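You operate a simulated robot arm through the tools that you are given. There is no shell and no other tool.

Carry out the task below with a simulated robot arm. There is one attempt and no reset: what you move stays moved.

TASK
Fit the green roll in the banding machine and band the waiting stack.
Fine: it is out of paper; switch off before the cover opens; bare core onto the bench; cover shut; one band; pull the sliding plate out; the other roll stays; the other stacks stay unbanded where they lie. Where these are worked on the way, their far stop is far enough and under half their travel is too little: blue cover.
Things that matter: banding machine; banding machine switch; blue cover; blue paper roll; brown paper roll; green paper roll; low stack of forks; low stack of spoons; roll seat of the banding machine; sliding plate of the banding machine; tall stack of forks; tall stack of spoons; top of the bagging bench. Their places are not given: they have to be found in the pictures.

Only the result counts: the job must be done as asked and must still hold three seconds after the hand-in. Knocking over, shifting, dropping, spilling or breaking anything else fails it. Lids that push on must go on centred and level and be pressed home; caps that screw on are set level and turned clockwise until they are tight.

THE ROBOT
A 7-joint arm with a two-finger parallel gripper, fixed in place. Base frame: the origin is at the foot of the arm, x ahead of it, y to its left, z up; the work surface is at about z = 800. Units: mm, degrees, N and s.
Its first joint turns from -166.0 to 166.0 degrees. Payload 4.4 kg.
The tool frame sits at the grasp point between the pads (the TCP): z along the fingers, y along the line on which they close. The tips reach 23 mm beyond it. The gripper opens to 94 mm. The fingers are 38 mm wide and 10 mm thick; the gripper's body (54 by 96 mm) begins 39 mm behind the TCP.
Orientation is that of the tool frame in the base frame, as a unit quaternion [x, y, z, w]. With the fingers straight down and closing along the base's y, the tool's x points along the base's -x, its y along +y and its z along -z.

THE INTERFACE
- The arm moves only by the tool step_arm. Its arguments are lists of equal length, an entry for each row: "offset": the shift along the tool's x, y, z in mm, a list of three; "rotation": the turn, a rotation vector about the tool's x, y, z in rad, a list of three; "hand": the closure in counts, from 0 (fully open) to 255 (shut). In form: {"offset": [[x, y, z], ...], "rotation": [[wx, wy, wz], ...], "hand": [hand, ...]}. A call has 1 to 20 rows; each row is the pose to reach, as a shift and turn from the pose commanded when the call began, along the tool's axes at that moment. A row lasts 0.2 s, in which the tool goes at most 50 mm and 8.6 degrees; a call with a longer step from one row to the next is refused whole, and so is a gripper value outside its range. A pose out of reach is approached as far as the arm can. The call stops where the force on the tool passes 90 N (or 10 N more than at its start, if that is more) or the arm is blocked; 0.2 s more then pass. The fingers move at their own pace (about 108 mm/s each) and stop on an object; they squeeze with about 23 N. The grip force told is the motor's: it shows also when the fingers shut on nothing. Time passes only in rows, and 0.2 s behind the last, so rows that repeat a pose let the fingers close. The reply holds the time, the measured pose of the TCP, the force on the tool along the base axes, the opening and the grip force, in the units named above and with some noise, with the torque about the TCP (base axes, N m) and any sound that the robot's microphone picked up, and new pictures: "show" is both (left out), scene, wrist or none.
- Cameras (640 x 400 px; columns grow to the right, rows downward): "scene" is fixed at [221.7, 498.8, 1626]; the picture's right is [-0.29, -0.96, 0.00], its down [-0.83, 0.25, -0.50] and it looks along [0.48, -0.15, -0.86] (base axes); focal length 275 px, centre (320, 200). "wrist" rides on the gripper at [86, 16, -75] in the tool frame; the picture's right is [-0.18, 0.98, 0.00], its down [-0.58, -0.11, -0.81] and it looks along [-0.79, -0.15, 0.59] (tool axes); focal length 243 px, centre (320, 200).
- probe_pixels(camera, pixels): for up to 12 pixels [column, row] of the newest picture of that camera ("zoom" is the newest enlarged one), the place [x, y, z] in the base frame of the surface seen there, good to about 2 mm. The clock stands still meanwhile.
- enlarge(camera, box): a new picture of the part [left, top, right, bottom] of that camera's present view, enlarged. The clock stands still meanwhile.
- close_job(): hands the job in; it is judged then, once.

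Leave the gripper open and the arm clear of the work at the hand-in unless told otherwise.

The tools are called after "Emit:" by a JSON object that holds its "method" and its "body". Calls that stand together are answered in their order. step_arm: Moves the arm, as the interface text tells. Its arguments: {"type":"object","properties":{"offset":{"type":"array","items":{"type":"array","items":{"type":"number"}}},"rotation":{"type":"array","items":{"type":"array","items":{"type":"number"}}},"hand":{"type":"array","items":{"type":"number"}},"show":{"type":"string","enum":["both","scene","wrist","none"]}},"required":["offset","rotation","hand"]} The other tools are called the same way: probe_pixels (camera, pixels) gives the place of the surface under pixels of a picture; enlarge (camera, box) takes an enlarged picture of a part of a camera's view; close_job () hands the job in.

At the start:

```text
t: 0.0
eef_pos: [605.2, 189.0, 1221.1]
orientation: [0.0, 1.0, 0.0, 0.0]
contact_force: [-0.6, -0.3, 0.2]
ft_torque: [0.04, -0.07, -0.01]
finger_gap: 93.8
finger_force: 0.1
```

scene: 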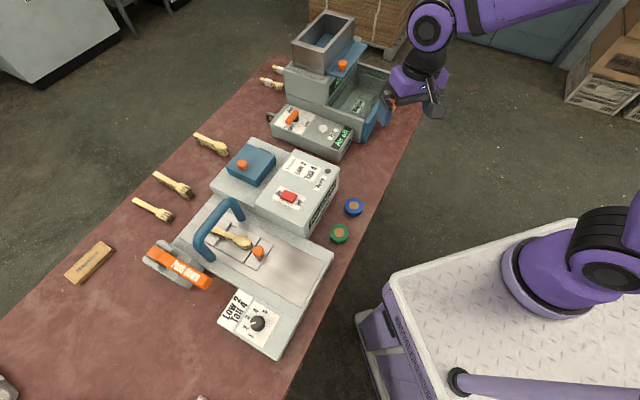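
wrist: 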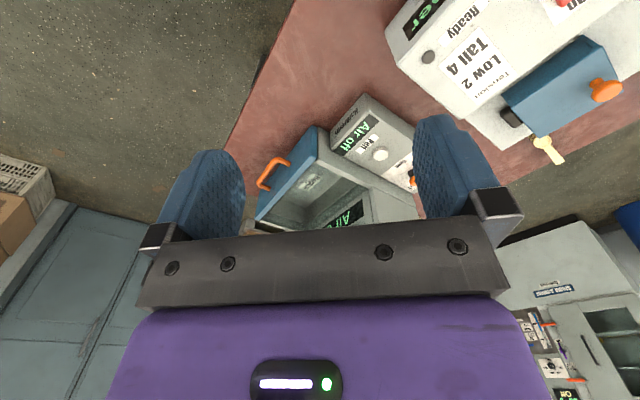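

I see a bench with a banding machine (blue cover with orange knob, red switch, dial, "Push down" lever), two rolls (blue, green) and stacks. I'll enlarge the machine first.

Emit:
{"method": "enlarge", "body": {"camera": "scene", "box": [200, 130, 360, 230]}}

Emit:
{"method": "enlarge", "body": {"camera": "scene", "box": [130, 190, 350, 360]}}

Emit:
{"method": "enlarge", "body": {"camera": "scene", "box": [240, 0, 420, 170]}}

Emit:
{"method": "enlarge", "body": {"camera": "wrist", "box": [320, 0, 640, 200]}}

```text
4.00 times, centred on (280, 180) of scene
```

zoom: 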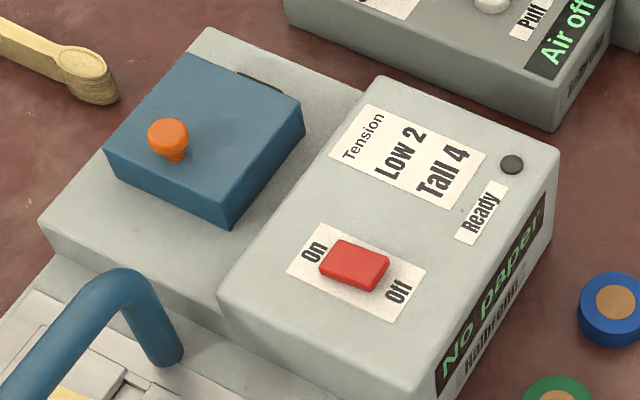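

```text
2.35 times, centred on (240, 275) of scene
```

zoom: 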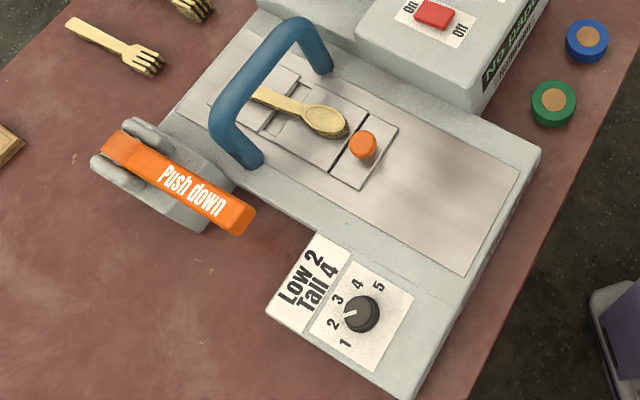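

```text
2.35 times, centred on (330, 85) of scene
```

zoom: 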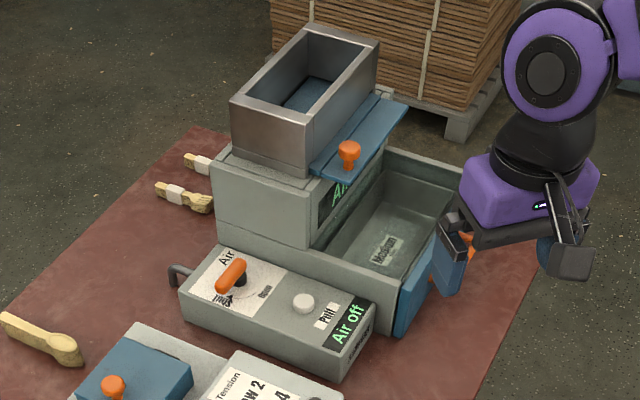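

```text
2.00 times, centred on (480, 100) of wrist
```

zoom: 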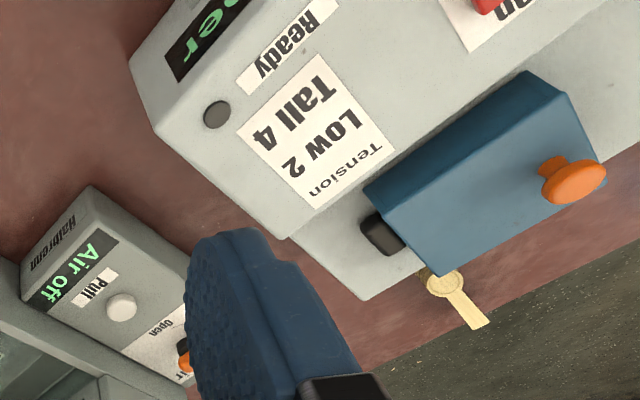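

I'll measure. First a tight enlargement of the dial and of the waiting stack, for the dial reading and stack height.

Emit:
{"method": "enlarge", "body": {"camera": "scene", "box": [214, 284, 294, 334]}}

Emit:
{"method": "enlarge", "body": {"camera": "scene", "box": [190, 200, 286, 260]}}

Emit:
{"method": "probe_pixels", "body": {"camera": "zoom", "pixels": [[340, 275], [290, 235], [240, 220], [430, 340], [440, 330], [400, 300], [500, 310], [560, 330], [360, 320], [100, 150], [140, 200], [290, 310]]}}

```text
8.00 times, centred on (254, 309) of scene
```

zoom: 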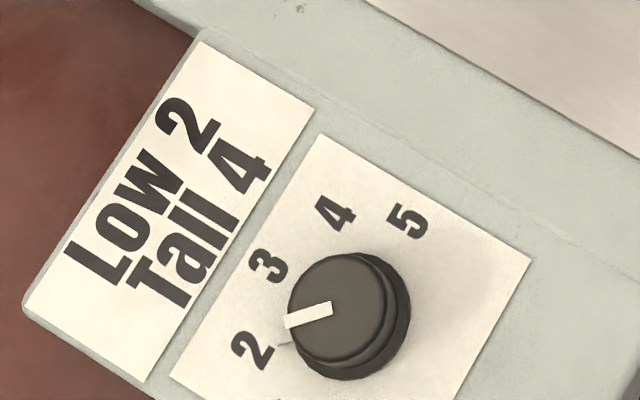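

```text
6.67 times, centred on (238, 230) of scene
```

zoom: 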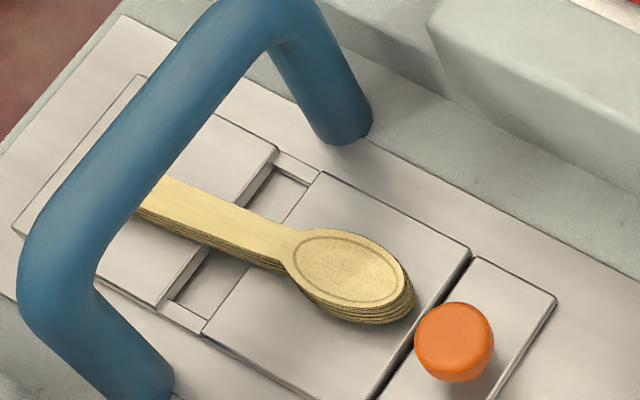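

```text
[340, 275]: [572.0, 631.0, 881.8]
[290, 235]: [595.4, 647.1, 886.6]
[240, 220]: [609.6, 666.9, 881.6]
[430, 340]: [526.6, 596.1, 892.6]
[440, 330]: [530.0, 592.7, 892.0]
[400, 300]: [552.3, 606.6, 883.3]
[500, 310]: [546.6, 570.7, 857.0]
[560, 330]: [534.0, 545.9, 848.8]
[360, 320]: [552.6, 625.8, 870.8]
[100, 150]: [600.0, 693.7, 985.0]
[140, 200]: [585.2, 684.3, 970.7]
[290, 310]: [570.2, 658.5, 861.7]
```

Next: heights of the other stacks to compare, and places of the rolls and dial.

Emit:
{"method": "enlarge", "body": {"camera": "scene", "box": [120, 125, 248, 225]}}

Emit:
{"method": "enlarge", "body": {"camera": "scene", "box": [60, 190, 220, 290]}}

Emit:
{"method": "enlarge", "body": {"camera": "scene", "box": [315, 185, 379, 249]}}

Emit:
{"method": "probe_pixels", "body": {"camera": "scene", "pixels": [[203, 137], [222, 151], [215, 156], [160, 178], [186, 191], [178, 196], [140, 203], [167, 214], [158, 218], [354, 207], [340, 233], [370, 215]]}}

```text
4.00 times, centred on (184, 175) of scene
```

zoom: 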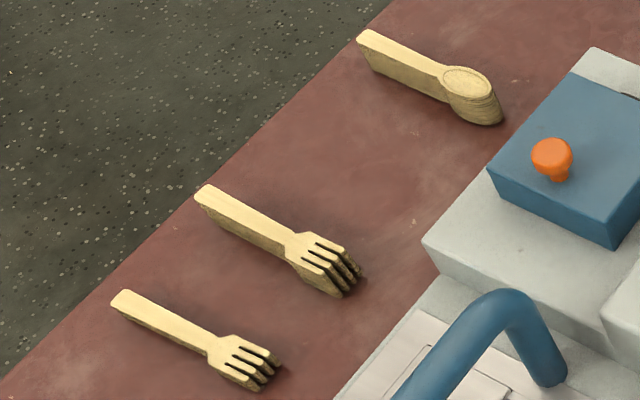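

```text
4.00 times, centred on (140, 240) of scene
```

zoom: 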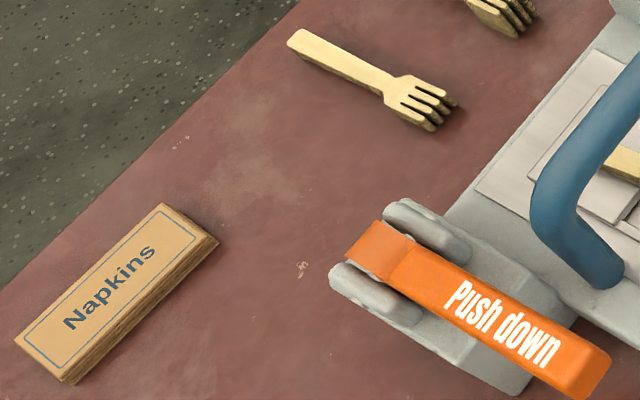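

```text
6.25 times, centred on (347, 217) of scene
```

zoom: 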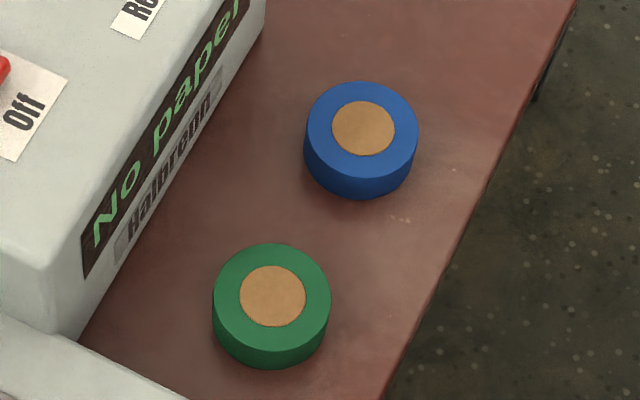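

```text
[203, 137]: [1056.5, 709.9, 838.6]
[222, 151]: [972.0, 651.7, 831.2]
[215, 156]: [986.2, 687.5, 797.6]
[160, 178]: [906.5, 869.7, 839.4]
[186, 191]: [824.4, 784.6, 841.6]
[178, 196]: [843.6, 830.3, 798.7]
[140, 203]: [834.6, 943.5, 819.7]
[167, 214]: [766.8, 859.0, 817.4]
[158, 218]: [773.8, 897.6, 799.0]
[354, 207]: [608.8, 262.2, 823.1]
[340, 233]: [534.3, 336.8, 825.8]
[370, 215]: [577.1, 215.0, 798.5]
```

The waiting stack is the spoons on the plate (top ≈ 883 over ≈ 858), i.e. a low stack; the bench spoons are ≈ 42 tall. Next I'll measure the cover, switch, and machine box.

Emit:
{"method": "enlarge", "body": {"camera": "scene", "box": [200, 130, 360, 230]}}

Emit:
{"method": "probe_pixels", "body": {"camera": "zoom", "pixels": [[190, 60], [300, 105], [108, 152], [225, 205], [167, 132], [173, 160], [360, 255], [345, 275], [335, 240], [385, 262], [320, 262], [372, 284]]}}

Emit:
{"method": "probe_pixels", "body": {"camera": "zoom", "pixels": [[383, 80], [552, 152], [222, 292], [410, 385], [210, 32], [350, 85], [45, 222], [255, 85], [275, 90], [200, 240], [512, 164], [250, 170]]}}

```text
4.00 times, centred on (280, 180) of scene
```

zoom: 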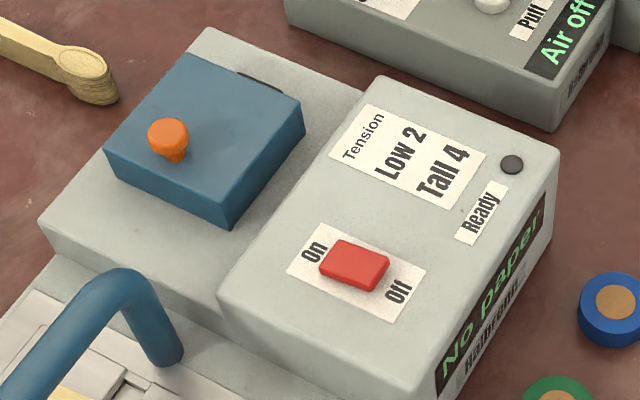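

```text
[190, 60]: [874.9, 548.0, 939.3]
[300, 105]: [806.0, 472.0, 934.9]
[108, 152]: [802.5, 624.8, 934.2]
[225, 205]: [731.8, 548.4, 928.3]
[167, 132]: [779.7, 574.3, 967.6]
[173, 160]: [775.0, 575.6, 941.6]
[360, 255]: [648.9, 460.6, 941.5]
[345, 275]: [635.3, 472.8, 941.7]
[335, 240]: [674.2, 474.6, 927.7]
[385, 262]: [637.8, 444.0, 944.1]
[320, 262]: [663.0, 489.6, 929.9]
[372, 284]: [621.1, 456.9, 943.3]
```

```text
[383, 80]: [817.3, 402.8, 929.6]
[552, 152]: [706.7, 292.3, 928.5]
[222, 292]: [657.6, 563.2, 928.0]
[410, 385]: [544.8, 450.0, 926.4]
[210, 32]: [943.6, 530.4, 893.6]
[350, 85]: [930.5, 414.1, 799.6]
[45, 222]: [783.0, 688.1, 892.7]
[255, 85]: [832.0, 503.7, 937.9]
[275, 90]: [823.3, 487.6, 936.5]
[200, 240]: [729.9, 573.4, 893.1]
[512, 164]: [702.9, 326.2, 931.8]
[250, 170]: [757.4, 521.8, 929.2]
```

The machine axes are turned 45° in the base frame. I'll zoom into the switch, hinge and dial to read their state exactly.

Emit:
{"method": "enlarge", "body": {"camera": "scene", "box": [270, 180, 310, 205]}}

Emit:
{"method": "probe_pixels", "body": {"camera": "zoom", "pixels": [[170, 210], [200, 250], [240, 180], [240, 220], [290, 180], [290, 240], [340, 200], [330, 270], [400, 210], [370, 290], [430, 240], [390, 310]]}}

Emit:
{"method": "enlarge", "body": {"camera": "scene", "box": [238, 138, 286, 168]}}

Emit:
{"method": "enlarge", "body": {"camera": "scene", "box": [232, 300, 282, 340]}}

Emit:
{"method": "probe_pixels", "body": {"camera": "zoom", "pixels": [[270, 200], [240, 190], [330, 200], [300, 260], [340, 130], [200, 340], [140, 280], [110, 180], [180, 80], [320, 320], [420, 120], [195, 195]]}}

```text
16.00 times, centred on (290, 192) of scene
```

zoom: 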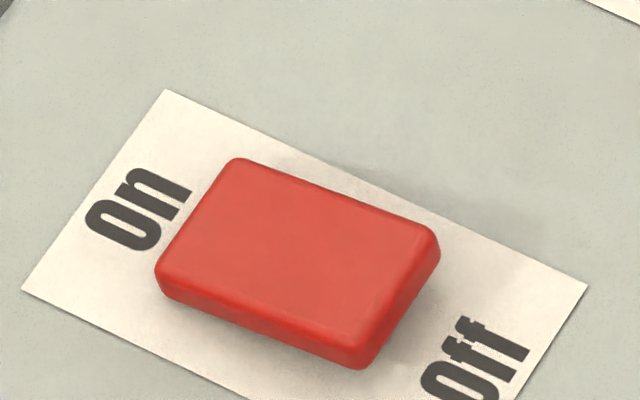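

```text
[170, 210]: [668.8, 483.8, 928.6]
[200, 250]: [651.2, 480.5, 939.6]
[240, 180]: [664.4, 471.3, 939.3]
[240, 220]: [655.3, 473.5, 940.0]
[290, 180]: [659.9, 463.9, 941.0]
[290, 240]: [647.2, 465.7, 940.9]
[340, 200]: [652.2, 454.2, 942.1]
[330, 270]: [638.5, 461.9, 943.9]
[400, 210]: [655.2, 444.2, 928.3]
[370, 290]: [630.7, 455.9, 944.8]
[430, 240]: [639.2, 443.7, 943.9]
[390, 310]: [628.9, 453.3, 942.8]
```

```text
13.33 times, centred on (262, 153) of scene
```

zoom: 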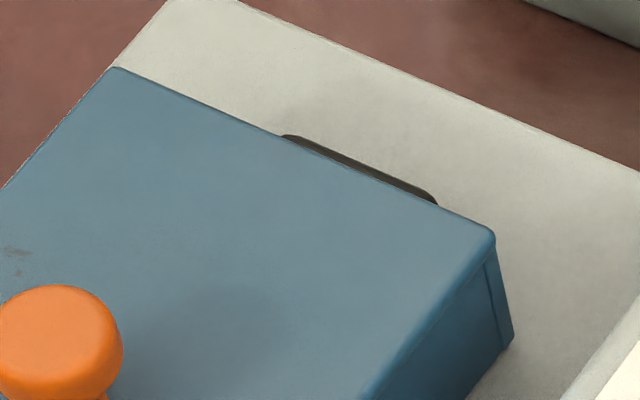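

```text
10.00 times, centred on (257, 320) of scene
```

zoom: 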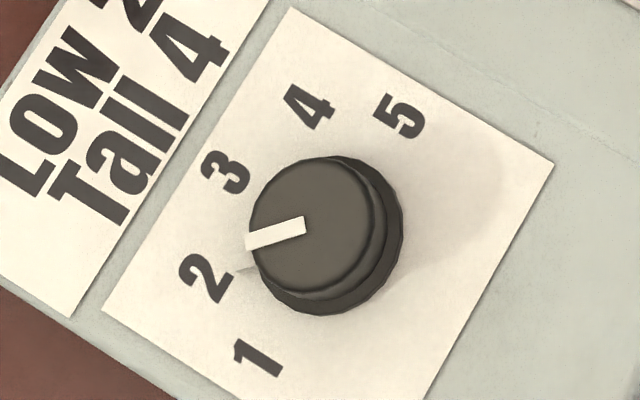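

```text
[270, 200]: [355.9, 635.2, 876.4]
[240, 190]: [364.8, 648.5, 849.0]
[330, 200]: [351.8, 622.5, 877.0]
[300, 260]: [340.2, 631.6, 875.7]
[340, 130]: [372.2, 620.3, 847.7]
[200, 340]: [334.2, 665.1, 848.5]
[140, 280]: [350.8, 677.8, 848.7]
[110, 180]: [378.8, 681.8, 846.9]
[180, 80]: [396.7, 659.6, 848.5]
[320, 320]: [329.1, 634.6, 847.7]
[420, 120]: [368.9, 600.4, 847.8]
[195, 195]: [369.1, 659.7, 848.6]
```

The pointer of the dial works out to point at the "2" (about 90° in base; "2" label at about 88–90°). Now I'll measure the plate, stack, arch and lever accurately.

Emit:
{"method": "enlarge", "body": {"camera": "scene", "box": [190, 200, 286, 260]}}

Emit:
{"method": "probe_pixels", "body": {"camera": "zoom", "pixels": [[420, 230], [260, 330], [440, 250], [380, 200], [430, 390], [540, 300], [370, 275], [330, 250], [220, 215], [175, 195], [200, 300], [230, 270]]}}

Emit:
{"method": "probe_pixels", "body": {"camera": "zoom", "pixels": [[453, 335], [430, 320], [480, 345], [450, 370], [345, 120], [150, 370], [250, 20], [60, 200], [290, 60], [600, 330], [120, 50], [30, 200]]}}

Emit:
{"method": "enlarge", "body": {"camera": "scene", "box": [130, 230, 226, 300]}}

Emit:
{"method": "probe_pixels", "body": {"camera": "zoom", "pixels": [[180, 130], [300, 200], [400, 280], [480, 330], [520, 360], [500, 290], [470, 370], [110, 210], [220, 110], [420, 370], [330, 250], [350, 170]]}}

```text
6.67 times, centred on (238, 230) of scene
```

zoom: 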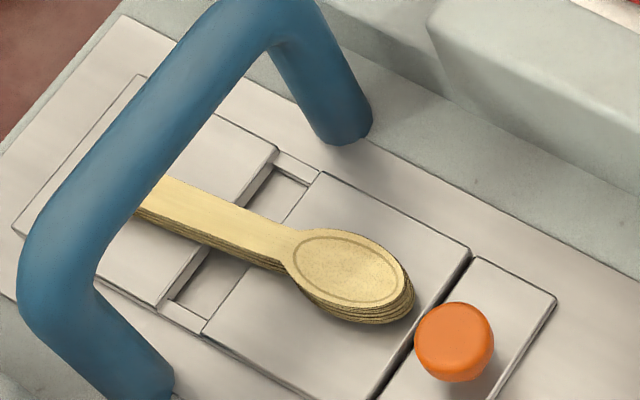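

```text
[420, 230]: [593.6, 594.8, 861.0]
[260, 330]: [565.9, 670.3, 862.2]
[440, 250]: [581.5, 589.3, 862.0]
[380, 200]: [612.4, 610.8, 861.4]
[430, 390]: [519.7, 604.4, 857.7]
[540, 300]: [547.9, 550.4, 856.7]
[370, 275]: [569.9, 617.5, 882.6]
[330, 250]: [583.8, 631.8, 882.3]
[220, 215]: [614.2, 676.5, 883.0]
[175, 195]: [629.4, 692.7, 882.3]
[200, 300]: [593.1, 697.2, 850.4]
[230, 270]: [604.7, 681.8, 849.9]
```

```text
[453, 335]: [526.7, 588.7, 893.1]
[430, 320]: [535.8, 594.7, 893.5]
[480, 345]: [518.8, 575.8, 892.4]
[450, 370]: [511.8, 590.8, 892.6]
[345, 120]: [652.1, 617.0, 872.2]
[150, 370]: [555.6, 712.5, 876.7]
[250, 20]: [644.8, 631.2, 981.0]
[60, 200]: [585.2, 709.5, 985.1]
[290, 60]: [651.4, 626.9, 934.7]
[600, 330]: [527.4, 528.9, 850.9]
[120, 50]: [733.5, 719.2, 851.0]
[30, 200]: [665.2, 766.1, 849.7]
```

```text
5.71 times, centred on (178, 265) of scene
```

zoom: 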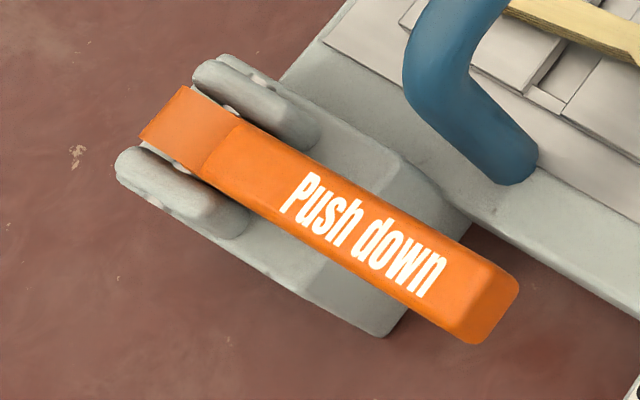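

```text
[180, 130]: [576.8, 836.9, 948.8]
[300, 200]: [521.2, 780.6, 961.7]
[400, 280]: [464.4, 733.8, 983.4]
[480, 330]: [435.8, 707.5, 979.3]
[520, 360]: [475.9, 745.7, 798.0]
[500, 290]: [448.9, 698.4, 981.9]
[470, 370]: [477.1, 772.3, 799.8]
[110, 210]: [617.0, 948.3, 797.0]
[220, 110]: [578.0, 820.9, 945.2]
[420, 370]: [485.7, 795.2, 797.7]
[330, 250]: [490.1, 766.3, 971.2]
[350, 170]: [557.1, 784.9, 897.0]
```

The stack is 21 mm tall over the plate (861.5 → 882.5), so it is the low spoon stack and tension 2 is right already. I'll probe the hinge in the wrist view at about (510,117), the cover sides and its lower rim.

Emit:
{"method": "enlarge", "body": {"camera": "wrist", "box": [480, 20, 640, 140]}}

Emit:
{"method": "probe_pixels", "body": {"camera": "zoom", "pixels": [[120, 385], [100, 380], [150, 420], [90, 340], [120, 350], [200, 300], [400, 200], [480, 210], [240, 440], [370, 270], [140, 370], [160, 405]]}}

Emit:
{"method": "probe_pixels", "body": {"camera": "scene", "pixels": [[263, 151], [264, 150], [268, 152], [260, 150], [270, 160], [250, 160]]}}

```text
3.33 times, centred on (560, 80) of wrist
```

zoom: 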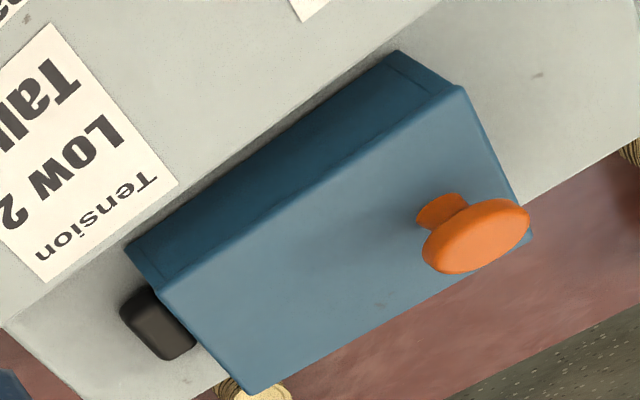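

```text
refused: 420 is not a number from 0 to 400
```

```text
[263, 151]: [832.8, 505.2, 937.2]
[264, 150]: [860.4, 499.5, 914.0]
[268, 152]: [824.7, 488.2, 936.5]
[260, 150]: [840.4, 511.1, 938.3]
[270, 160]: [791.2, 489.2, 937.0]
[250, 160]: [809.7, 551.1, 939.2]
```

Emit:
{"method": "probe_pixels", "body": {"camera": "zoom", "pixels": [[148, 300], [160, 335], [180, 345], [138, 320], [175, 360], [455, 240], [440, 208], [200, 350], [90, 330], [400, 60], [460, 92], [530, 240]]}}

```text
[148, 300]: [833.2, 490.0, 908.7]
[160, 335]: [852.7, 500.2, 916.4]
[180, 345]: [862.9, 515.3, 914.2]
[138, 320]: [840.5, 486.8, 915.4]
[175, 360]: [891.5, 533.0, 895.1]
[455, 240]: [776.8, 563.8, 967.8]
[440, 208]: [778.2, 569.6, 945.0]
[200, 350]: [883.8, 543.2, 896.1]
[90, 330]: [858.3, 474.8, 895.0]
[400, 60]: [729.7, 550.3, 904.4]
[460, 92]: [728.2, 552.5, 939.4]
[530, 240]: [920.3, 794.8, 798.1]
```

Hinge block sits on the seat box at about (850,500,905), so the cover turns up about an axis along the 45° direction. First: switch off. I'll close the hand, turn 45° and hover above the Off end of the red rocker near (632,452).

Emit:
{"method": "step_arm", "body": {"offset": [[-3.4, 32.9, 22.6], [-6.8, 65.8, 45.2], [-10.1, 98.6, 67.9], [-13.5, 131.5, 90.5], [-16.9, 164.4, 113.1], [-20.2, 197.2, 135.8], [-23.6, 230.1, 158.4], [-27, 263, 181], [-27, 263, 181]], "rotation": [[0, 0, 0.098], [0, 0, 0.196], [0, 0, 0.295], [0, 0, 0.393], [0, 0, 0.491], [0, 0, 0.589], [0, 0, 0.687], [0, 0, 0.785], [0, 0, 0.785]], "hand": [255, 255, 255, 255, 255, 255, 255, 255, 255]}}

```text
t: 2.0
eef_pos: [635.5, 452.7, 1040.0]
orientation: [0.383, 0.924, 0.001, 0.0]
contact_force: [-0.9, 0.0, 0.4]
ft_torque: [0.01, 0.01, 0.0]
finger_gap: 0.2
finger_force: 23.2
```

scene: 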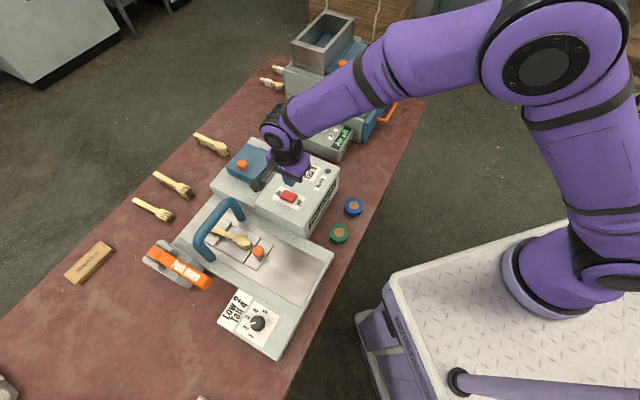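
wrist: 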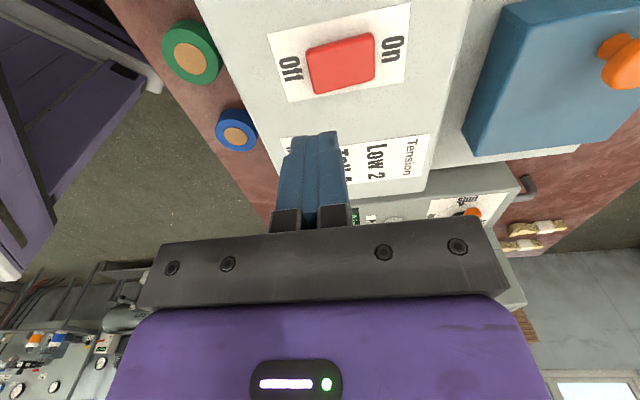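

Good view of the rocker at (340,65) in the wrist picture; Off end is on its left. I'll probe it to fix the press point.

Emit:
{"method": "enlarge", "body": {"camera": "wrist", "box": [260, 10, 420, 110]}}

Emit:
{"method": "probe_pixels", "body": {"camera": "wrist", "pixels": [[312, 55], [316, 86], [322, 68], [340, 64], [360, 60], [370, 42], [373, 78], [290, 68], [318, 150], [338, 150]]}}

```text
4.00 times, centred on (340, 60) of wrist
```

zoom: 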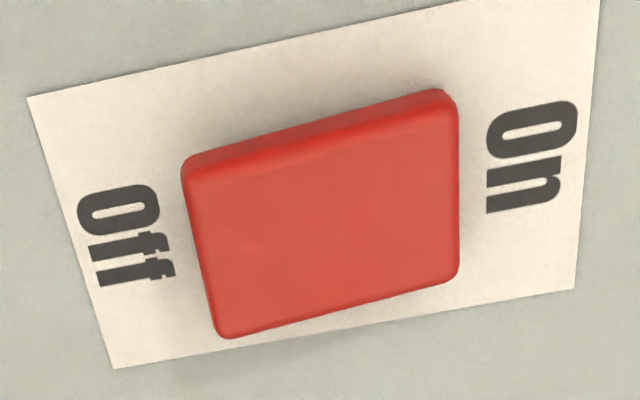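

```text
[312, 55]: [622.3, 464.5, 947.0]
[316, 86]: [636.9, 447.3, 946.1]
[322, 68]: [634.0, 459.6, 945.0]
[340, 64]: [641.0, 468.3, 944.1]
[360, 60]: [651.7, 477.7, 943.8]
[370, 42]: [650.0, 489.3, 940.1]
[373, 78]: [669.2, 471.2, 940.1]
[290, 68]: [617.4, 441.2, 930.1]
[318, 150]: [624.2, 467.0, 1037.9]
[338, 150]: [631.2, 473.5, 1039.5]
```

Off end at about (630,456), top 946. I'll press at (633,456), going down gently in small steps.

Emit:
{"method": "step_arm", "body": {"offset": [[2.3, 3.4, 35], [2.3, 3.4, 65], [2.3, 3.4, 70], [2.3, 3.4, 73], [2.3, 3.4, 76], [2.3, 3.4, 79], [2.3, 3.4, 79]], "rotation": [[0, 0, 0], [0, 0, 0], [0, 0, 0], [0, 0, 0], [0, 0, 0], [0, 0, 0], [0, 0, 0]], "hand": [255, 255, 255, 255, 255, 255, 255]}}

```text
t: 3.6
eef_pos: [634.1, 454.9, 964.6]
orientation: [0.383, 0.924, 0.002, 0.0]
contact_force: [-16.5, -22.8, 52.7]
ft_torque: [-0.15, 0.02, -0.06]
finger_gap: 0.4
finger_force: 23.3
```

scene: 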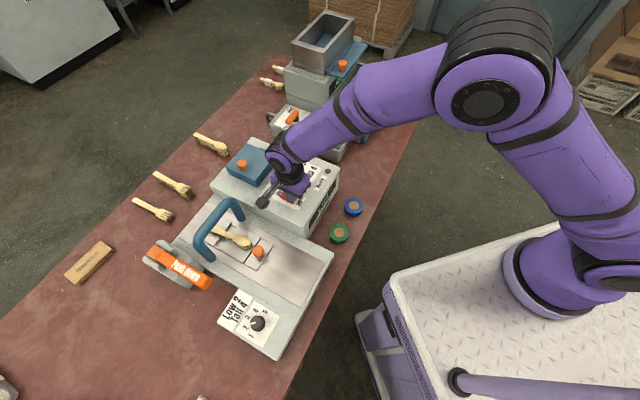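
wrist: 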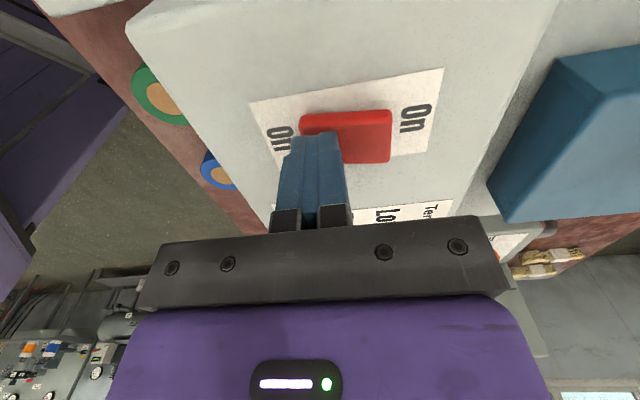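

There's 53 N with the tip at about 941.6. I'll back off upward and look at the rocker and display.

Emit:
{"method": "step_arm", "body": {"offset": [[0, 0, -30], [0, 0, -76], [0, 0, -76]], "rotation": [[0, 0, 0], [0, 0, 0], [0, 0, 0]], "hand": [255, 255, 255]}}

Emit:
{"method": "enlarge", "body": {"camera": "wrist", "box": [260, 10, 420, 110]}}

Emit:
{"method": "enlarge", "body": {"camera": "scene", "box": [270, 150, 366, 230]}}

Emit:
{"method": "probe_pixels", "body": {"camera": "wrist", "pixels": [[312, 55], [316, 80], [322, 68], [340, 64], [360, 60], [370, 42], [373, 78]]}}

```text
t: 4.4
eef_pos: [635.2, 455.2, 1033.8]
orientation: [0.383, 0.924, 0.001, 0.0]
contact_force: [-0.3, -0.6, -0.2]
ft_torque: [-0.02, 0.02, -0.03]
finger_gap: 0.2
finger_force: 22.3
```

scene: 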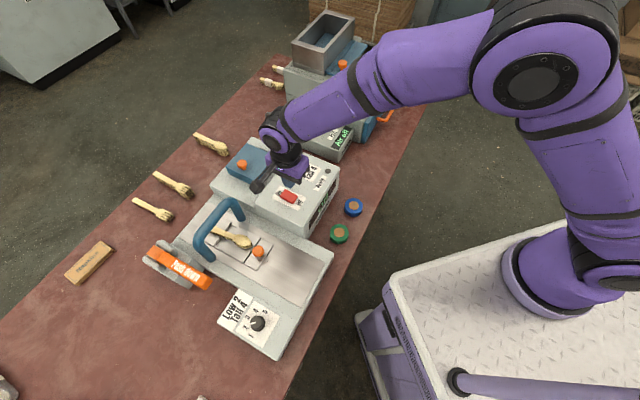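
wrist: 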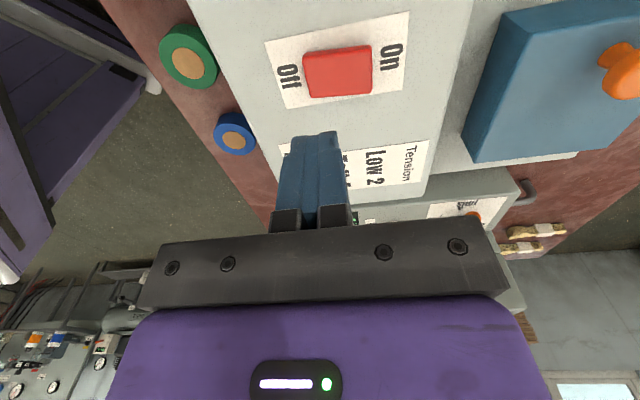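

```text
4.00 times, centred on (340, 60) of wrist
```

zoom: 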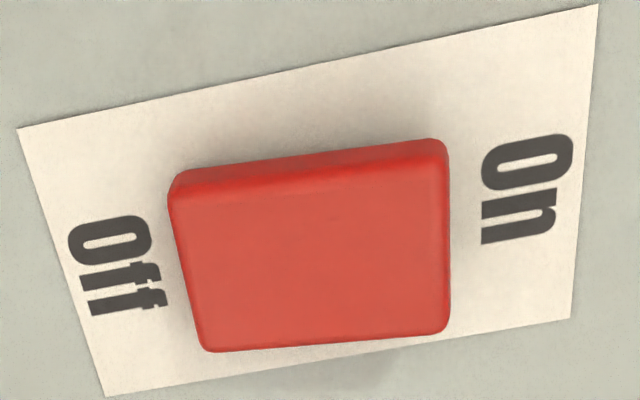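

```text
5.00 times, centred on (318, 190) of scene
```

zoom: 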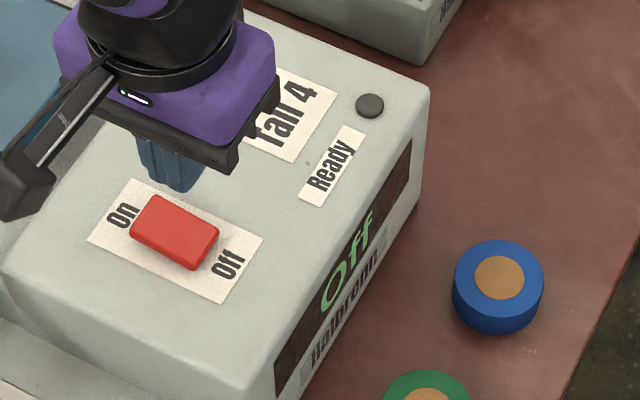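

```text
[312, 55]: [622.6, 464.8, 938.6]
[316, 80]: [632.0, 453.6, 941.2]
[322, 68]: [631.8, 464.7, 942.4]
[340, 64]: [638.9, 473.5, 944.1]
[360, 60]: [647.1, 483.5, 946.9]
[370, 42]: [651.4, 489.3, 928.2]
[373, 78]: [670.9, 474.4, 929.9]
```

The display reads "Off" and the rocker is tipped to Off. Next I'll open the hand and hover over the cover knob at about (779,570), z 1037.

Emit:
{"method": "step_arm", "body": {"offset": [[-5.7, 46, 0], [-11.3, 92, 0], [-17, 138, 0], [-22.6, 183.8, 0], [-22.6, 183.8, 0]], "rotation": [[0, 0, 0], [0, 0, 0], [0, 0, 0], [0, 0, 0], [0, 0, 0]], "hand": [80, 80, 80, 80, 80]}}

Emit:
{"method": "probe_pixels", "body": {"camera": "wrist", "pixels": [[320, 60], [320, 90], [330, 70], [310, 70]]}}

```text
t: 5.6
eef_pos: [779.4, 570.2, 1034.3]
orientation: [0.383, 0.924, -0.001, 0.0]
contact_force: [-0.2, 0.9, -0.6]
ft_torque: [-0.02, -0.02, -0.01]
finger_gap: 64.4
finger_force: 0.1
```

scene: 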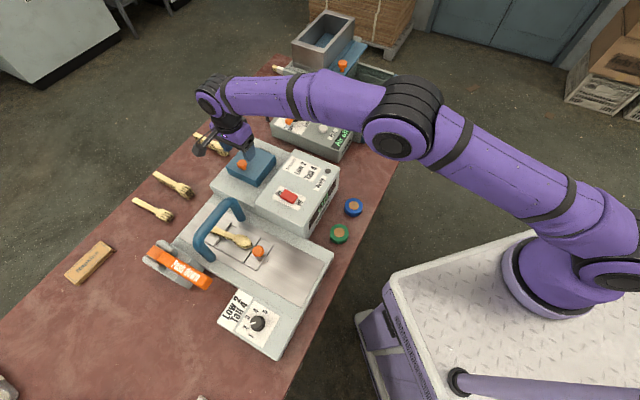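
wrist: 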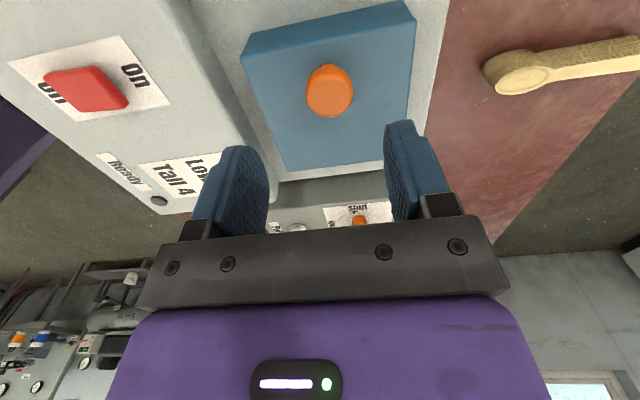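

```text
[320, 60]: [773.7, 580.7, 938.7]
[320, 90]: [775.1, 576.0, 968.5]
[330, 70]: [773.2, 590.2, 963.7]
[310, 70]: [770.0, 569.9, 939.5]
```

I'll probe the knob rim more closely in the wrist picture to centre the grasp.

Emit:
{"method": "probe_pixels", "body": {"camera": "wrist", "pixels": [[332, 92], [312, 88], [350, 86], [328, 72], [332, 110], [318, 105], [345, 105], [247, 55], [414, 20], [286, 165], [408, 150]]}}

```text
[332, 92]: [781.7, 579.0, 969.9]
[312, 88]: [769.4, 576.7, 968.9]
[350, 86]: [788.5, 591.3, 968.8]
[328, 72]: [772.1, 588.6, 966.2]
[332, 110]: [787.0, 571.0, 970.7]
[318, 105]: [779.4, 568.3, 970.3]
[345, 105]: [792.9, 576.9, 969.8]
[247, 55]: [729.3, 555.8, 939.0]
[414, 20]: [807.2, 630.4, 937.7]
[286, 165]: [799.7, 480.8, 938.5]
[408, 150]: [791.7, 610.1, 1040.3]
```

Knob centre ≈ (779,577), top 969, cover top 938. I'll go down to TCP z ≈ 965 and close on the knob.

Emit:
{"method": "step_arm", "body": {"offset": [[4.9, 4.9, 0], [4.9, 4.9, 40], [4.9, 4.9, 62], [4.9, 4.9, 71], [4.9, 4.9, 71], [4.9, 4.9, 71], [4.9, 4.9, 71], [4.9, 4.9, 71]], "rotation": [[0, 0, 0], [0, 0, 0], [0, 0, 0], [0, 0, 0], [0, 0, 0], [0, 0, 0], [0, 0, 0], [0, 0, 0]], "hand": [80, 80, 80, 80, 255, 255, 255, 255]}}

```text
t: 7.4
eef_pos: [780.8, 576.5, 964.8]
orientation: [0.383, 0.924, 0.0, 0.0]
contact_force: [7.2, 7.0, -1.1]
ft_torque: [0.05, -0.08, 0.03]
finger_gap: 29.2
finger_force: 45.0
```

scene: 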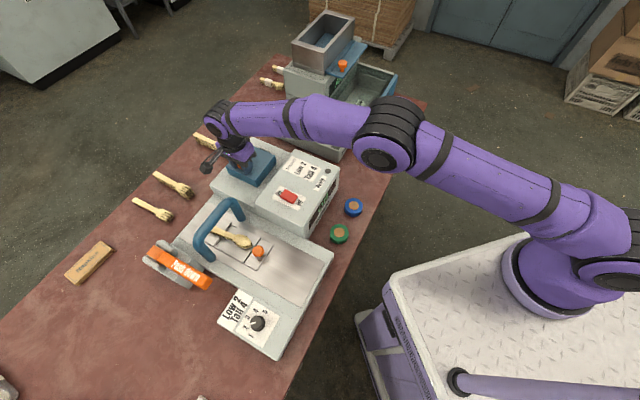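
wrist: 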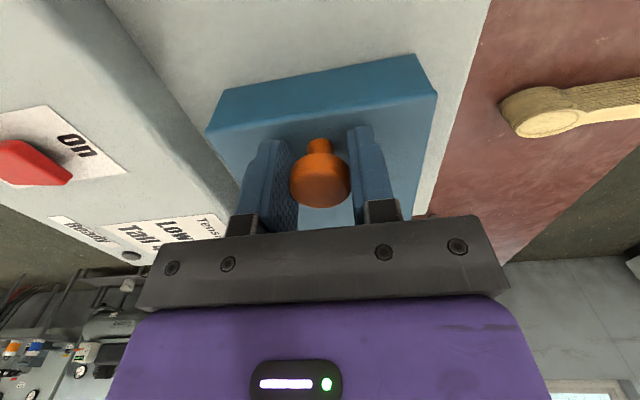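

Knob held (gap 29). I'll lift it on a small arc about the hinge (15°) with the hand tilting along, and read the forces.

Emit:
{"method": "step_arm", "body": {"offset": [[-4.2, 0, -5.6], [-8.7, 0, -11.1], [-13.6, 0, -16.2], [-18.8, 0, -21]], "rotation": [[0, 0.065, 0], [0, 0.131, 0], [0, 0.196, 0], [0, 0.262, 0]], "hand": [255, 255, 255, 255]}}

```text
t: 8.4
eef_pos: [792.1, 564.1, 988.0]
orientation: [0.379, 0.916, 0.05, -0.121]
contact_force: [-6.4, -4.1, 13.4]
ft_torque: [-0.93, -0.74, 0.07]
finger_gap: 29.2
finger_force: 44.7
```

scene: 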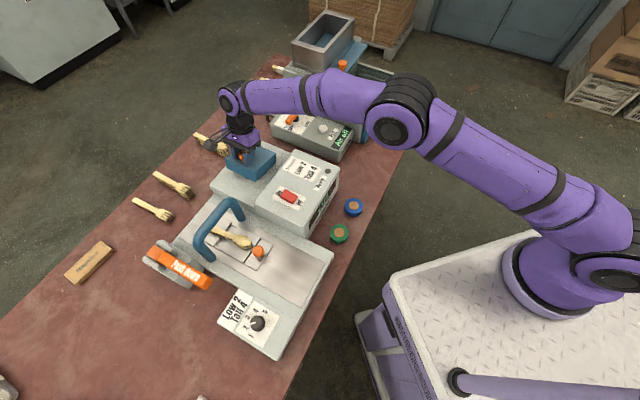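
wrist: 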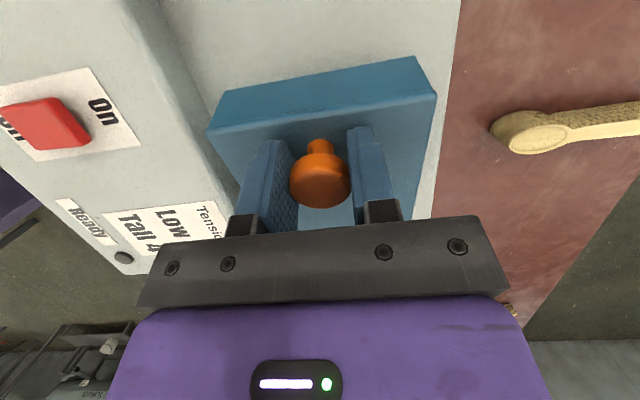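

The cover follows; the force (13 N up with resisting torque) says the true lever arm is a bit longer. I'll continue the arc to about 45° with a slightly corrected radius and the hand turning a bit less than the cover.

Emit:
{"method": "step_arm", "body": {"offset": [[-5.5, 0, -10.4], [-11.9, 0, -18.0], [-18.9, 0, -25.2], [-26.5, 0, -31.6], [-34.7, 0, -37.4], [-43.3, 0, -42.4]], "rotation": [[0, 0.035, 0], [0, 0.105, 0], [0, 0.183, 0], [0, 0.262, 0], [0, 0.34, 0], [0, 0.419, 0]], "hand": [255, 255, 255, 255, 255, 255]}}

```text
t: 9.8
eef_pos: [830.4, 527.2, 1019.0]
orientation: [0.359, 0.871, 0.13, -0.308]
contact_force: [-7.5, 8.2, 22.1]
ft_torque: [0.33, 0.35, -0.06]
finger_gap: 29.0
finger_force: 45.1
```

scene: 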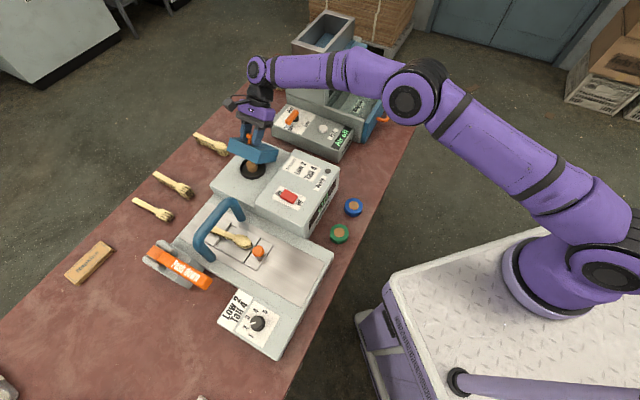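
wrist: 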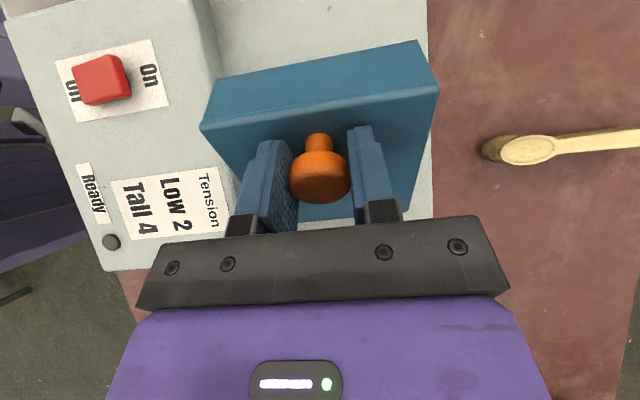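

The cover is open about 47°; the circle fit through the measured points puts the hinge at z ≈ 914. I'll continue to about 70°.

Emit:
{"method": "step_arm", "body": {"offset": [[1.2, 0, -4.5], [-5.1, 0, -11.6], [-12.0, 0, -18.1], [-19.4, 0, -24.0], [-27.3, 0, -29.2]], "rotation": [[0, 0.07, 0], [0, 0.157, 0], [0, 0.244, 0], [0, 0.314, 0], [0, 0.4, 0]], "hand": [255, 255, 255, 255, 255]}}

```text
t: 11.0
eef_pos: [858.6, 499.4, 1022.6]
orientation: [0.328, 0.792, 0.198, -0.476]
contact_force: [20.4, 7.6, 10.8]
ft_torque: [-0.75, -0.82, -0.07]
finger_gap: 29.1
finger_force: 45.0
```

scene: 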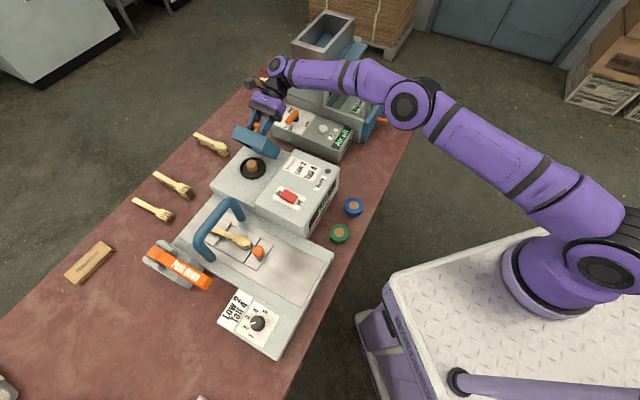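
wrist: 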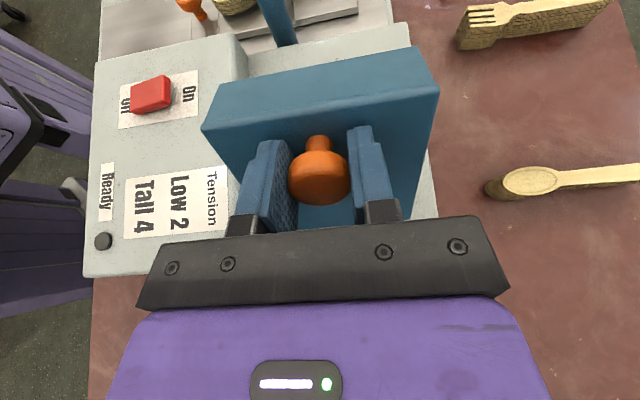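

Still following well at about 65°. I'll continue to about 85–90°, watching for the stop.

Emit:
{"method": "step_arm", "body": {"offset": [[-6.0, 0, -7.4], [-12.5, 0, -14.2], [-19.7, 0, -20.5], [-27.3, 0, -26.0]], "rotation": [[0, 0.05, 0], [0, 0.12, 0], [0, 0.2, 0], [0, 0.28, 0]], "hand": [255, 255, 255, 255]}}

```text
t: 12.0
eef_pos: [881.3, 476.4, 1017.8]
orientation: [0.302, 0.723, 0.245, -0.572]
contact_force: [28.8, 31.6, -8.5]
ft_torque: [-0.11, -0.16, -0.04]
finger_gap: 29.5
finger_force: 45.1
out of reach, approached as far as the arm can: row 4
stopped in row 4: the force on the tool passed its limit at 102 N (the readings are from after the stop); the commanded pose is now the measured one
```

scene: 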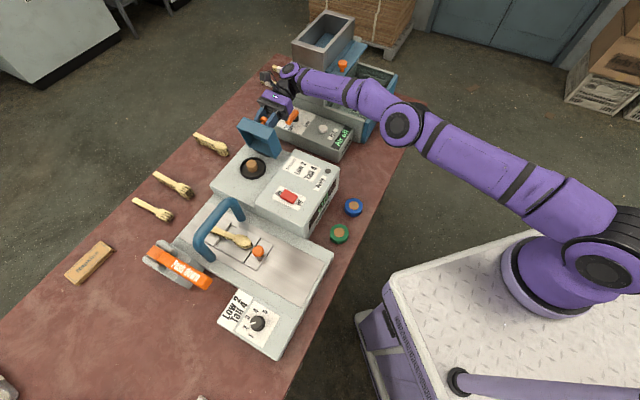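
wrist: 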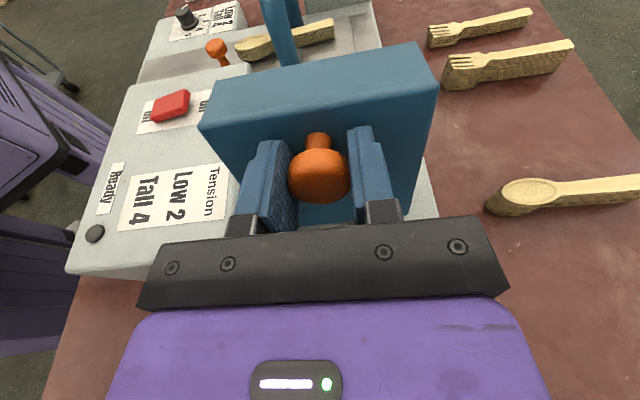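

The cover is at about 78°, past its balance, and the arm is at its reach end. I'll open the fingers here to let it rest or fall to its stop.

Emit:
{"method": "step_arm", "body": {"offset": [[0, 0, 0], [0, 0, 0], [0, 0, 0]], "rotation": [[0, 0, 0], [0, 0, 0], [0, 0, 0]], "hand": [130, 60, 60]}}

```text
t: 12.8
eef_pos: [879.7, 473.5, 1018.1]
orientation: [0.301, 0.723, 0.244, -0.572]
contact_force: [1.1, -0.7, 0.4]
ft_torque: [-0.02, -0.01, 0.02]
finger_gap: 72.0
finger_force: 0.0
```

scene: 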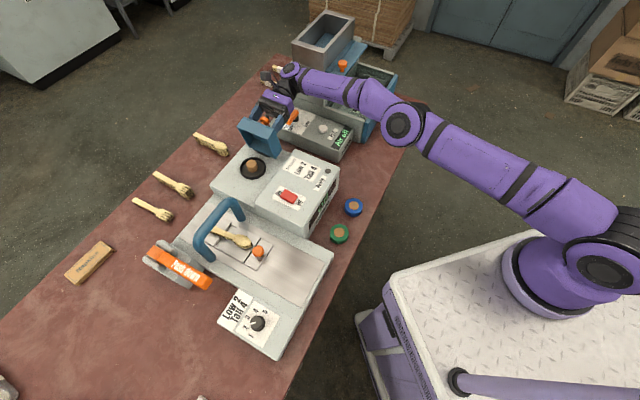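
wrist: 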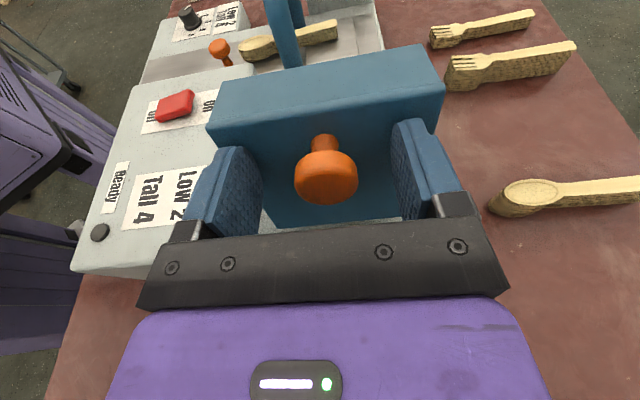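

The fingers are free and the cover stands open. I'll draw the hand straight up off the knob.

Emit:
{"method": "step_arm", "body": {"offset": [[19.5, 0, -4.5], [39, 0, -9], [58.4, 0, -13.5]], "rotation": [[0, 0, 0], [0, 0, 0], [0, 0, 0]], "hand": [20, 0, 0]}}

```text
t: 13.6
eef_pos: [880.3, 474.3, 1080.6]
orientation: [0.3, 0.723, 0.244, -0.573]
contact_force: [0.8, 1.4, -0.5]
ft_torque: [-0.01, 0.04, 0.03]
finger_gap: 93.8
finger_force: 0.0
```

scene: 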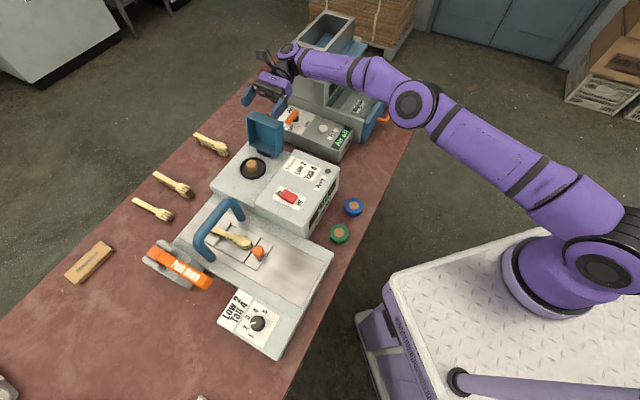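
wrist: 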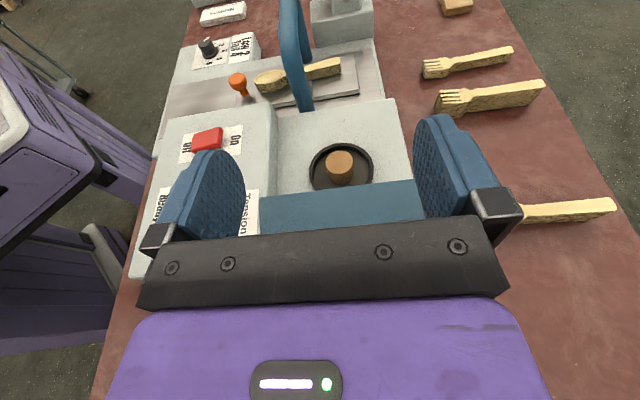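

The roll seat shows: a black dish with the bare brown core at about (340,165) in the wrist view. I'll enlarge and probe it, and check the cover angle.

Emit:
{"method": "enlarge", "body": {"camera": "scene", "box": [210, 100, 306, 190]}}

Emit:
{"method": "probe_pixels", "body": {"camera": "wrist", "pixels": [[340, 155], [332, 160], [348, 160], [340, 178], [318, 168], [365, 165], [342, 146], [300, 205], [400, 190], [340, 197], [345, 188], [290, 150]]}}

Emit:
{"method": "probe_pixels", "body": {"camera": "zoom", "pixels": [[280, 425], [280, 400]]}}

```text
4.44 times, centred on (258, 145) of scene
```

zoom: 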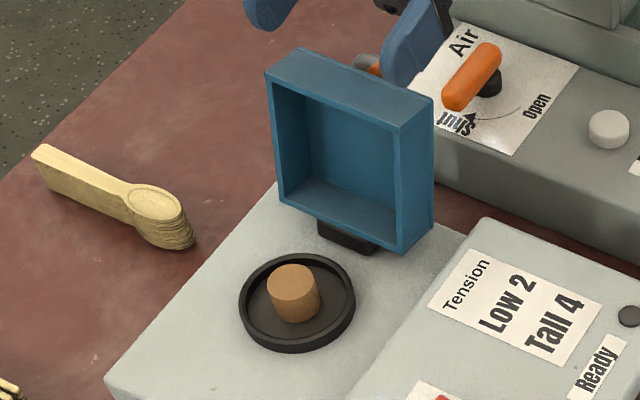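

```text
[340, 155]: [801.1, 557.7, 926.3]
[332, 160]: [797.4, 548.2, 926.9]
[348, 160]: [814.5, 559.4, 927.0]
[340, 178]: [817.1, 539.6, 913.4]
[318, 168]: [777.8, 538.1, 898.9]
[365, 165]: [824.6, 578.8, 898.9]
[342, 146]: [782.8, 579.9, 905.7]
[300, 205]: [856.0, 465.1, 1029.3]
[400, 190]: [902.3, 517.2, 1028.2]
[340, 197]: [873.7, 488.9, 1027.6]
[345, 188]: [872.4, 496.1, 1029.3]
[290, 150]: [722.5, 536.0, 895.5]
```

```text
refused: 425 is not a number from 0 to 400
```

The core stands in the dish centred about (805,552), top 926.5, dish floor 899. I'll turn the hand back to straight down while moving over it at z ≈ 1085, and meanwhile probe the bench for a clear spot.

Emit:
{"method": "step_arm", "body": {"offset": [[2.9, 0.2, 10.4], [5.8, 0.4, 20.8], [8.8, 0.6, 31.2], [11.7, 0.8, 41.6], [14.6, 1, 52], [17.5, 1.2, 62.5], [20.4, 1.4, 72.9], [23.4, 1.6, 83.3], [26.3, 1.8, 93.7], [29.2, 2, 104.1], [29.2, 2, 104.1]], "rotation": [[0, -0.1345, 0], [0, -0.269, 0], [0, -0.4034, 0], [0, -0.5378, 0], [0, -0.6723, 0], [0, -0.8068, 0], [0, -0.9412, 0], [0, -1.0757, 0], [0, -1.2101, 0], [0, -1.3446, 0], [0, -1.3446, 0]], "hand": [0, 0, 0, 0, 0, 0, 60, 110, 110, 110, 110]}}

Emit:
{"method": "probe_pixels", "body": {"camera": "scene", "pixels": [[372, 175], [362, 170], [380, 180], [400, 200], [390, 215], [365, 155], [385, 150], [405, 150], [354, 207], [340, 233]]}}

```text
t: 16.0
eef_pos: [804.6, 553.8, 1081.8]
orientation: [0.387, 0.922, 0.004, 0.004]
contact_force: [0.3, -0.2, 0.2]
ft_torque: [-0.02, 0.01, -0.02]
finger_gap: 53.4
finger_force: 0.2
```

scene: 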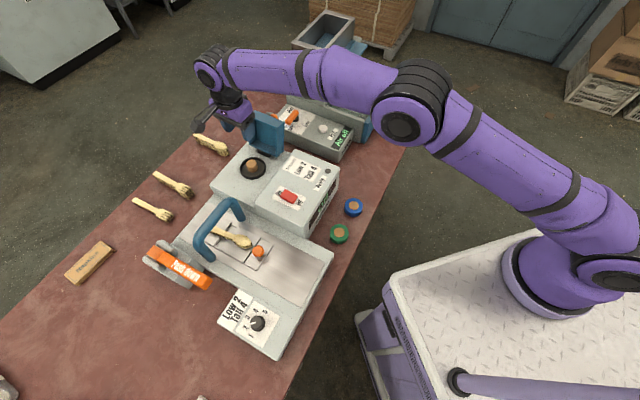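
wrist: 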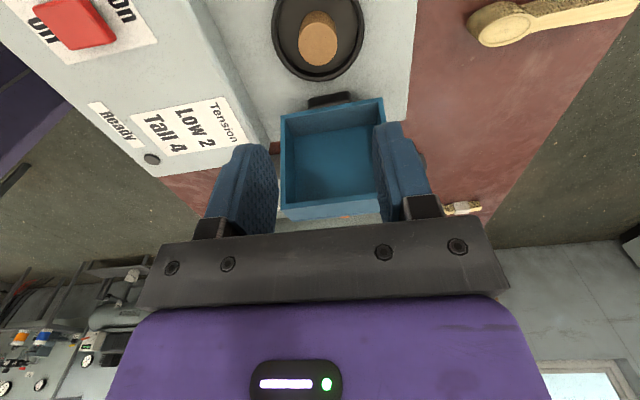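

```text
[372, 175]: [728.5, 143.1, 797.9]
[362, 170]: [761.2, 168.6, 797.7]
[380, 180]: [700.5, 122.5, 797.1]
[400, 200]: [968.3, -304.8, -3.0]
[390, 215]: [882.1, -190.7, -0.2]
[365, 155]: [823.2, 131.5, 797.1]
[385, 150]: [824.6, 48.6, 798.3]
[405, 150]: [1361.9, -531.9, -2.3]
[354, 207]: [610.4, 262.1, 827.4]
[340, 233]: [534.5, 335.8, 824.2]
```

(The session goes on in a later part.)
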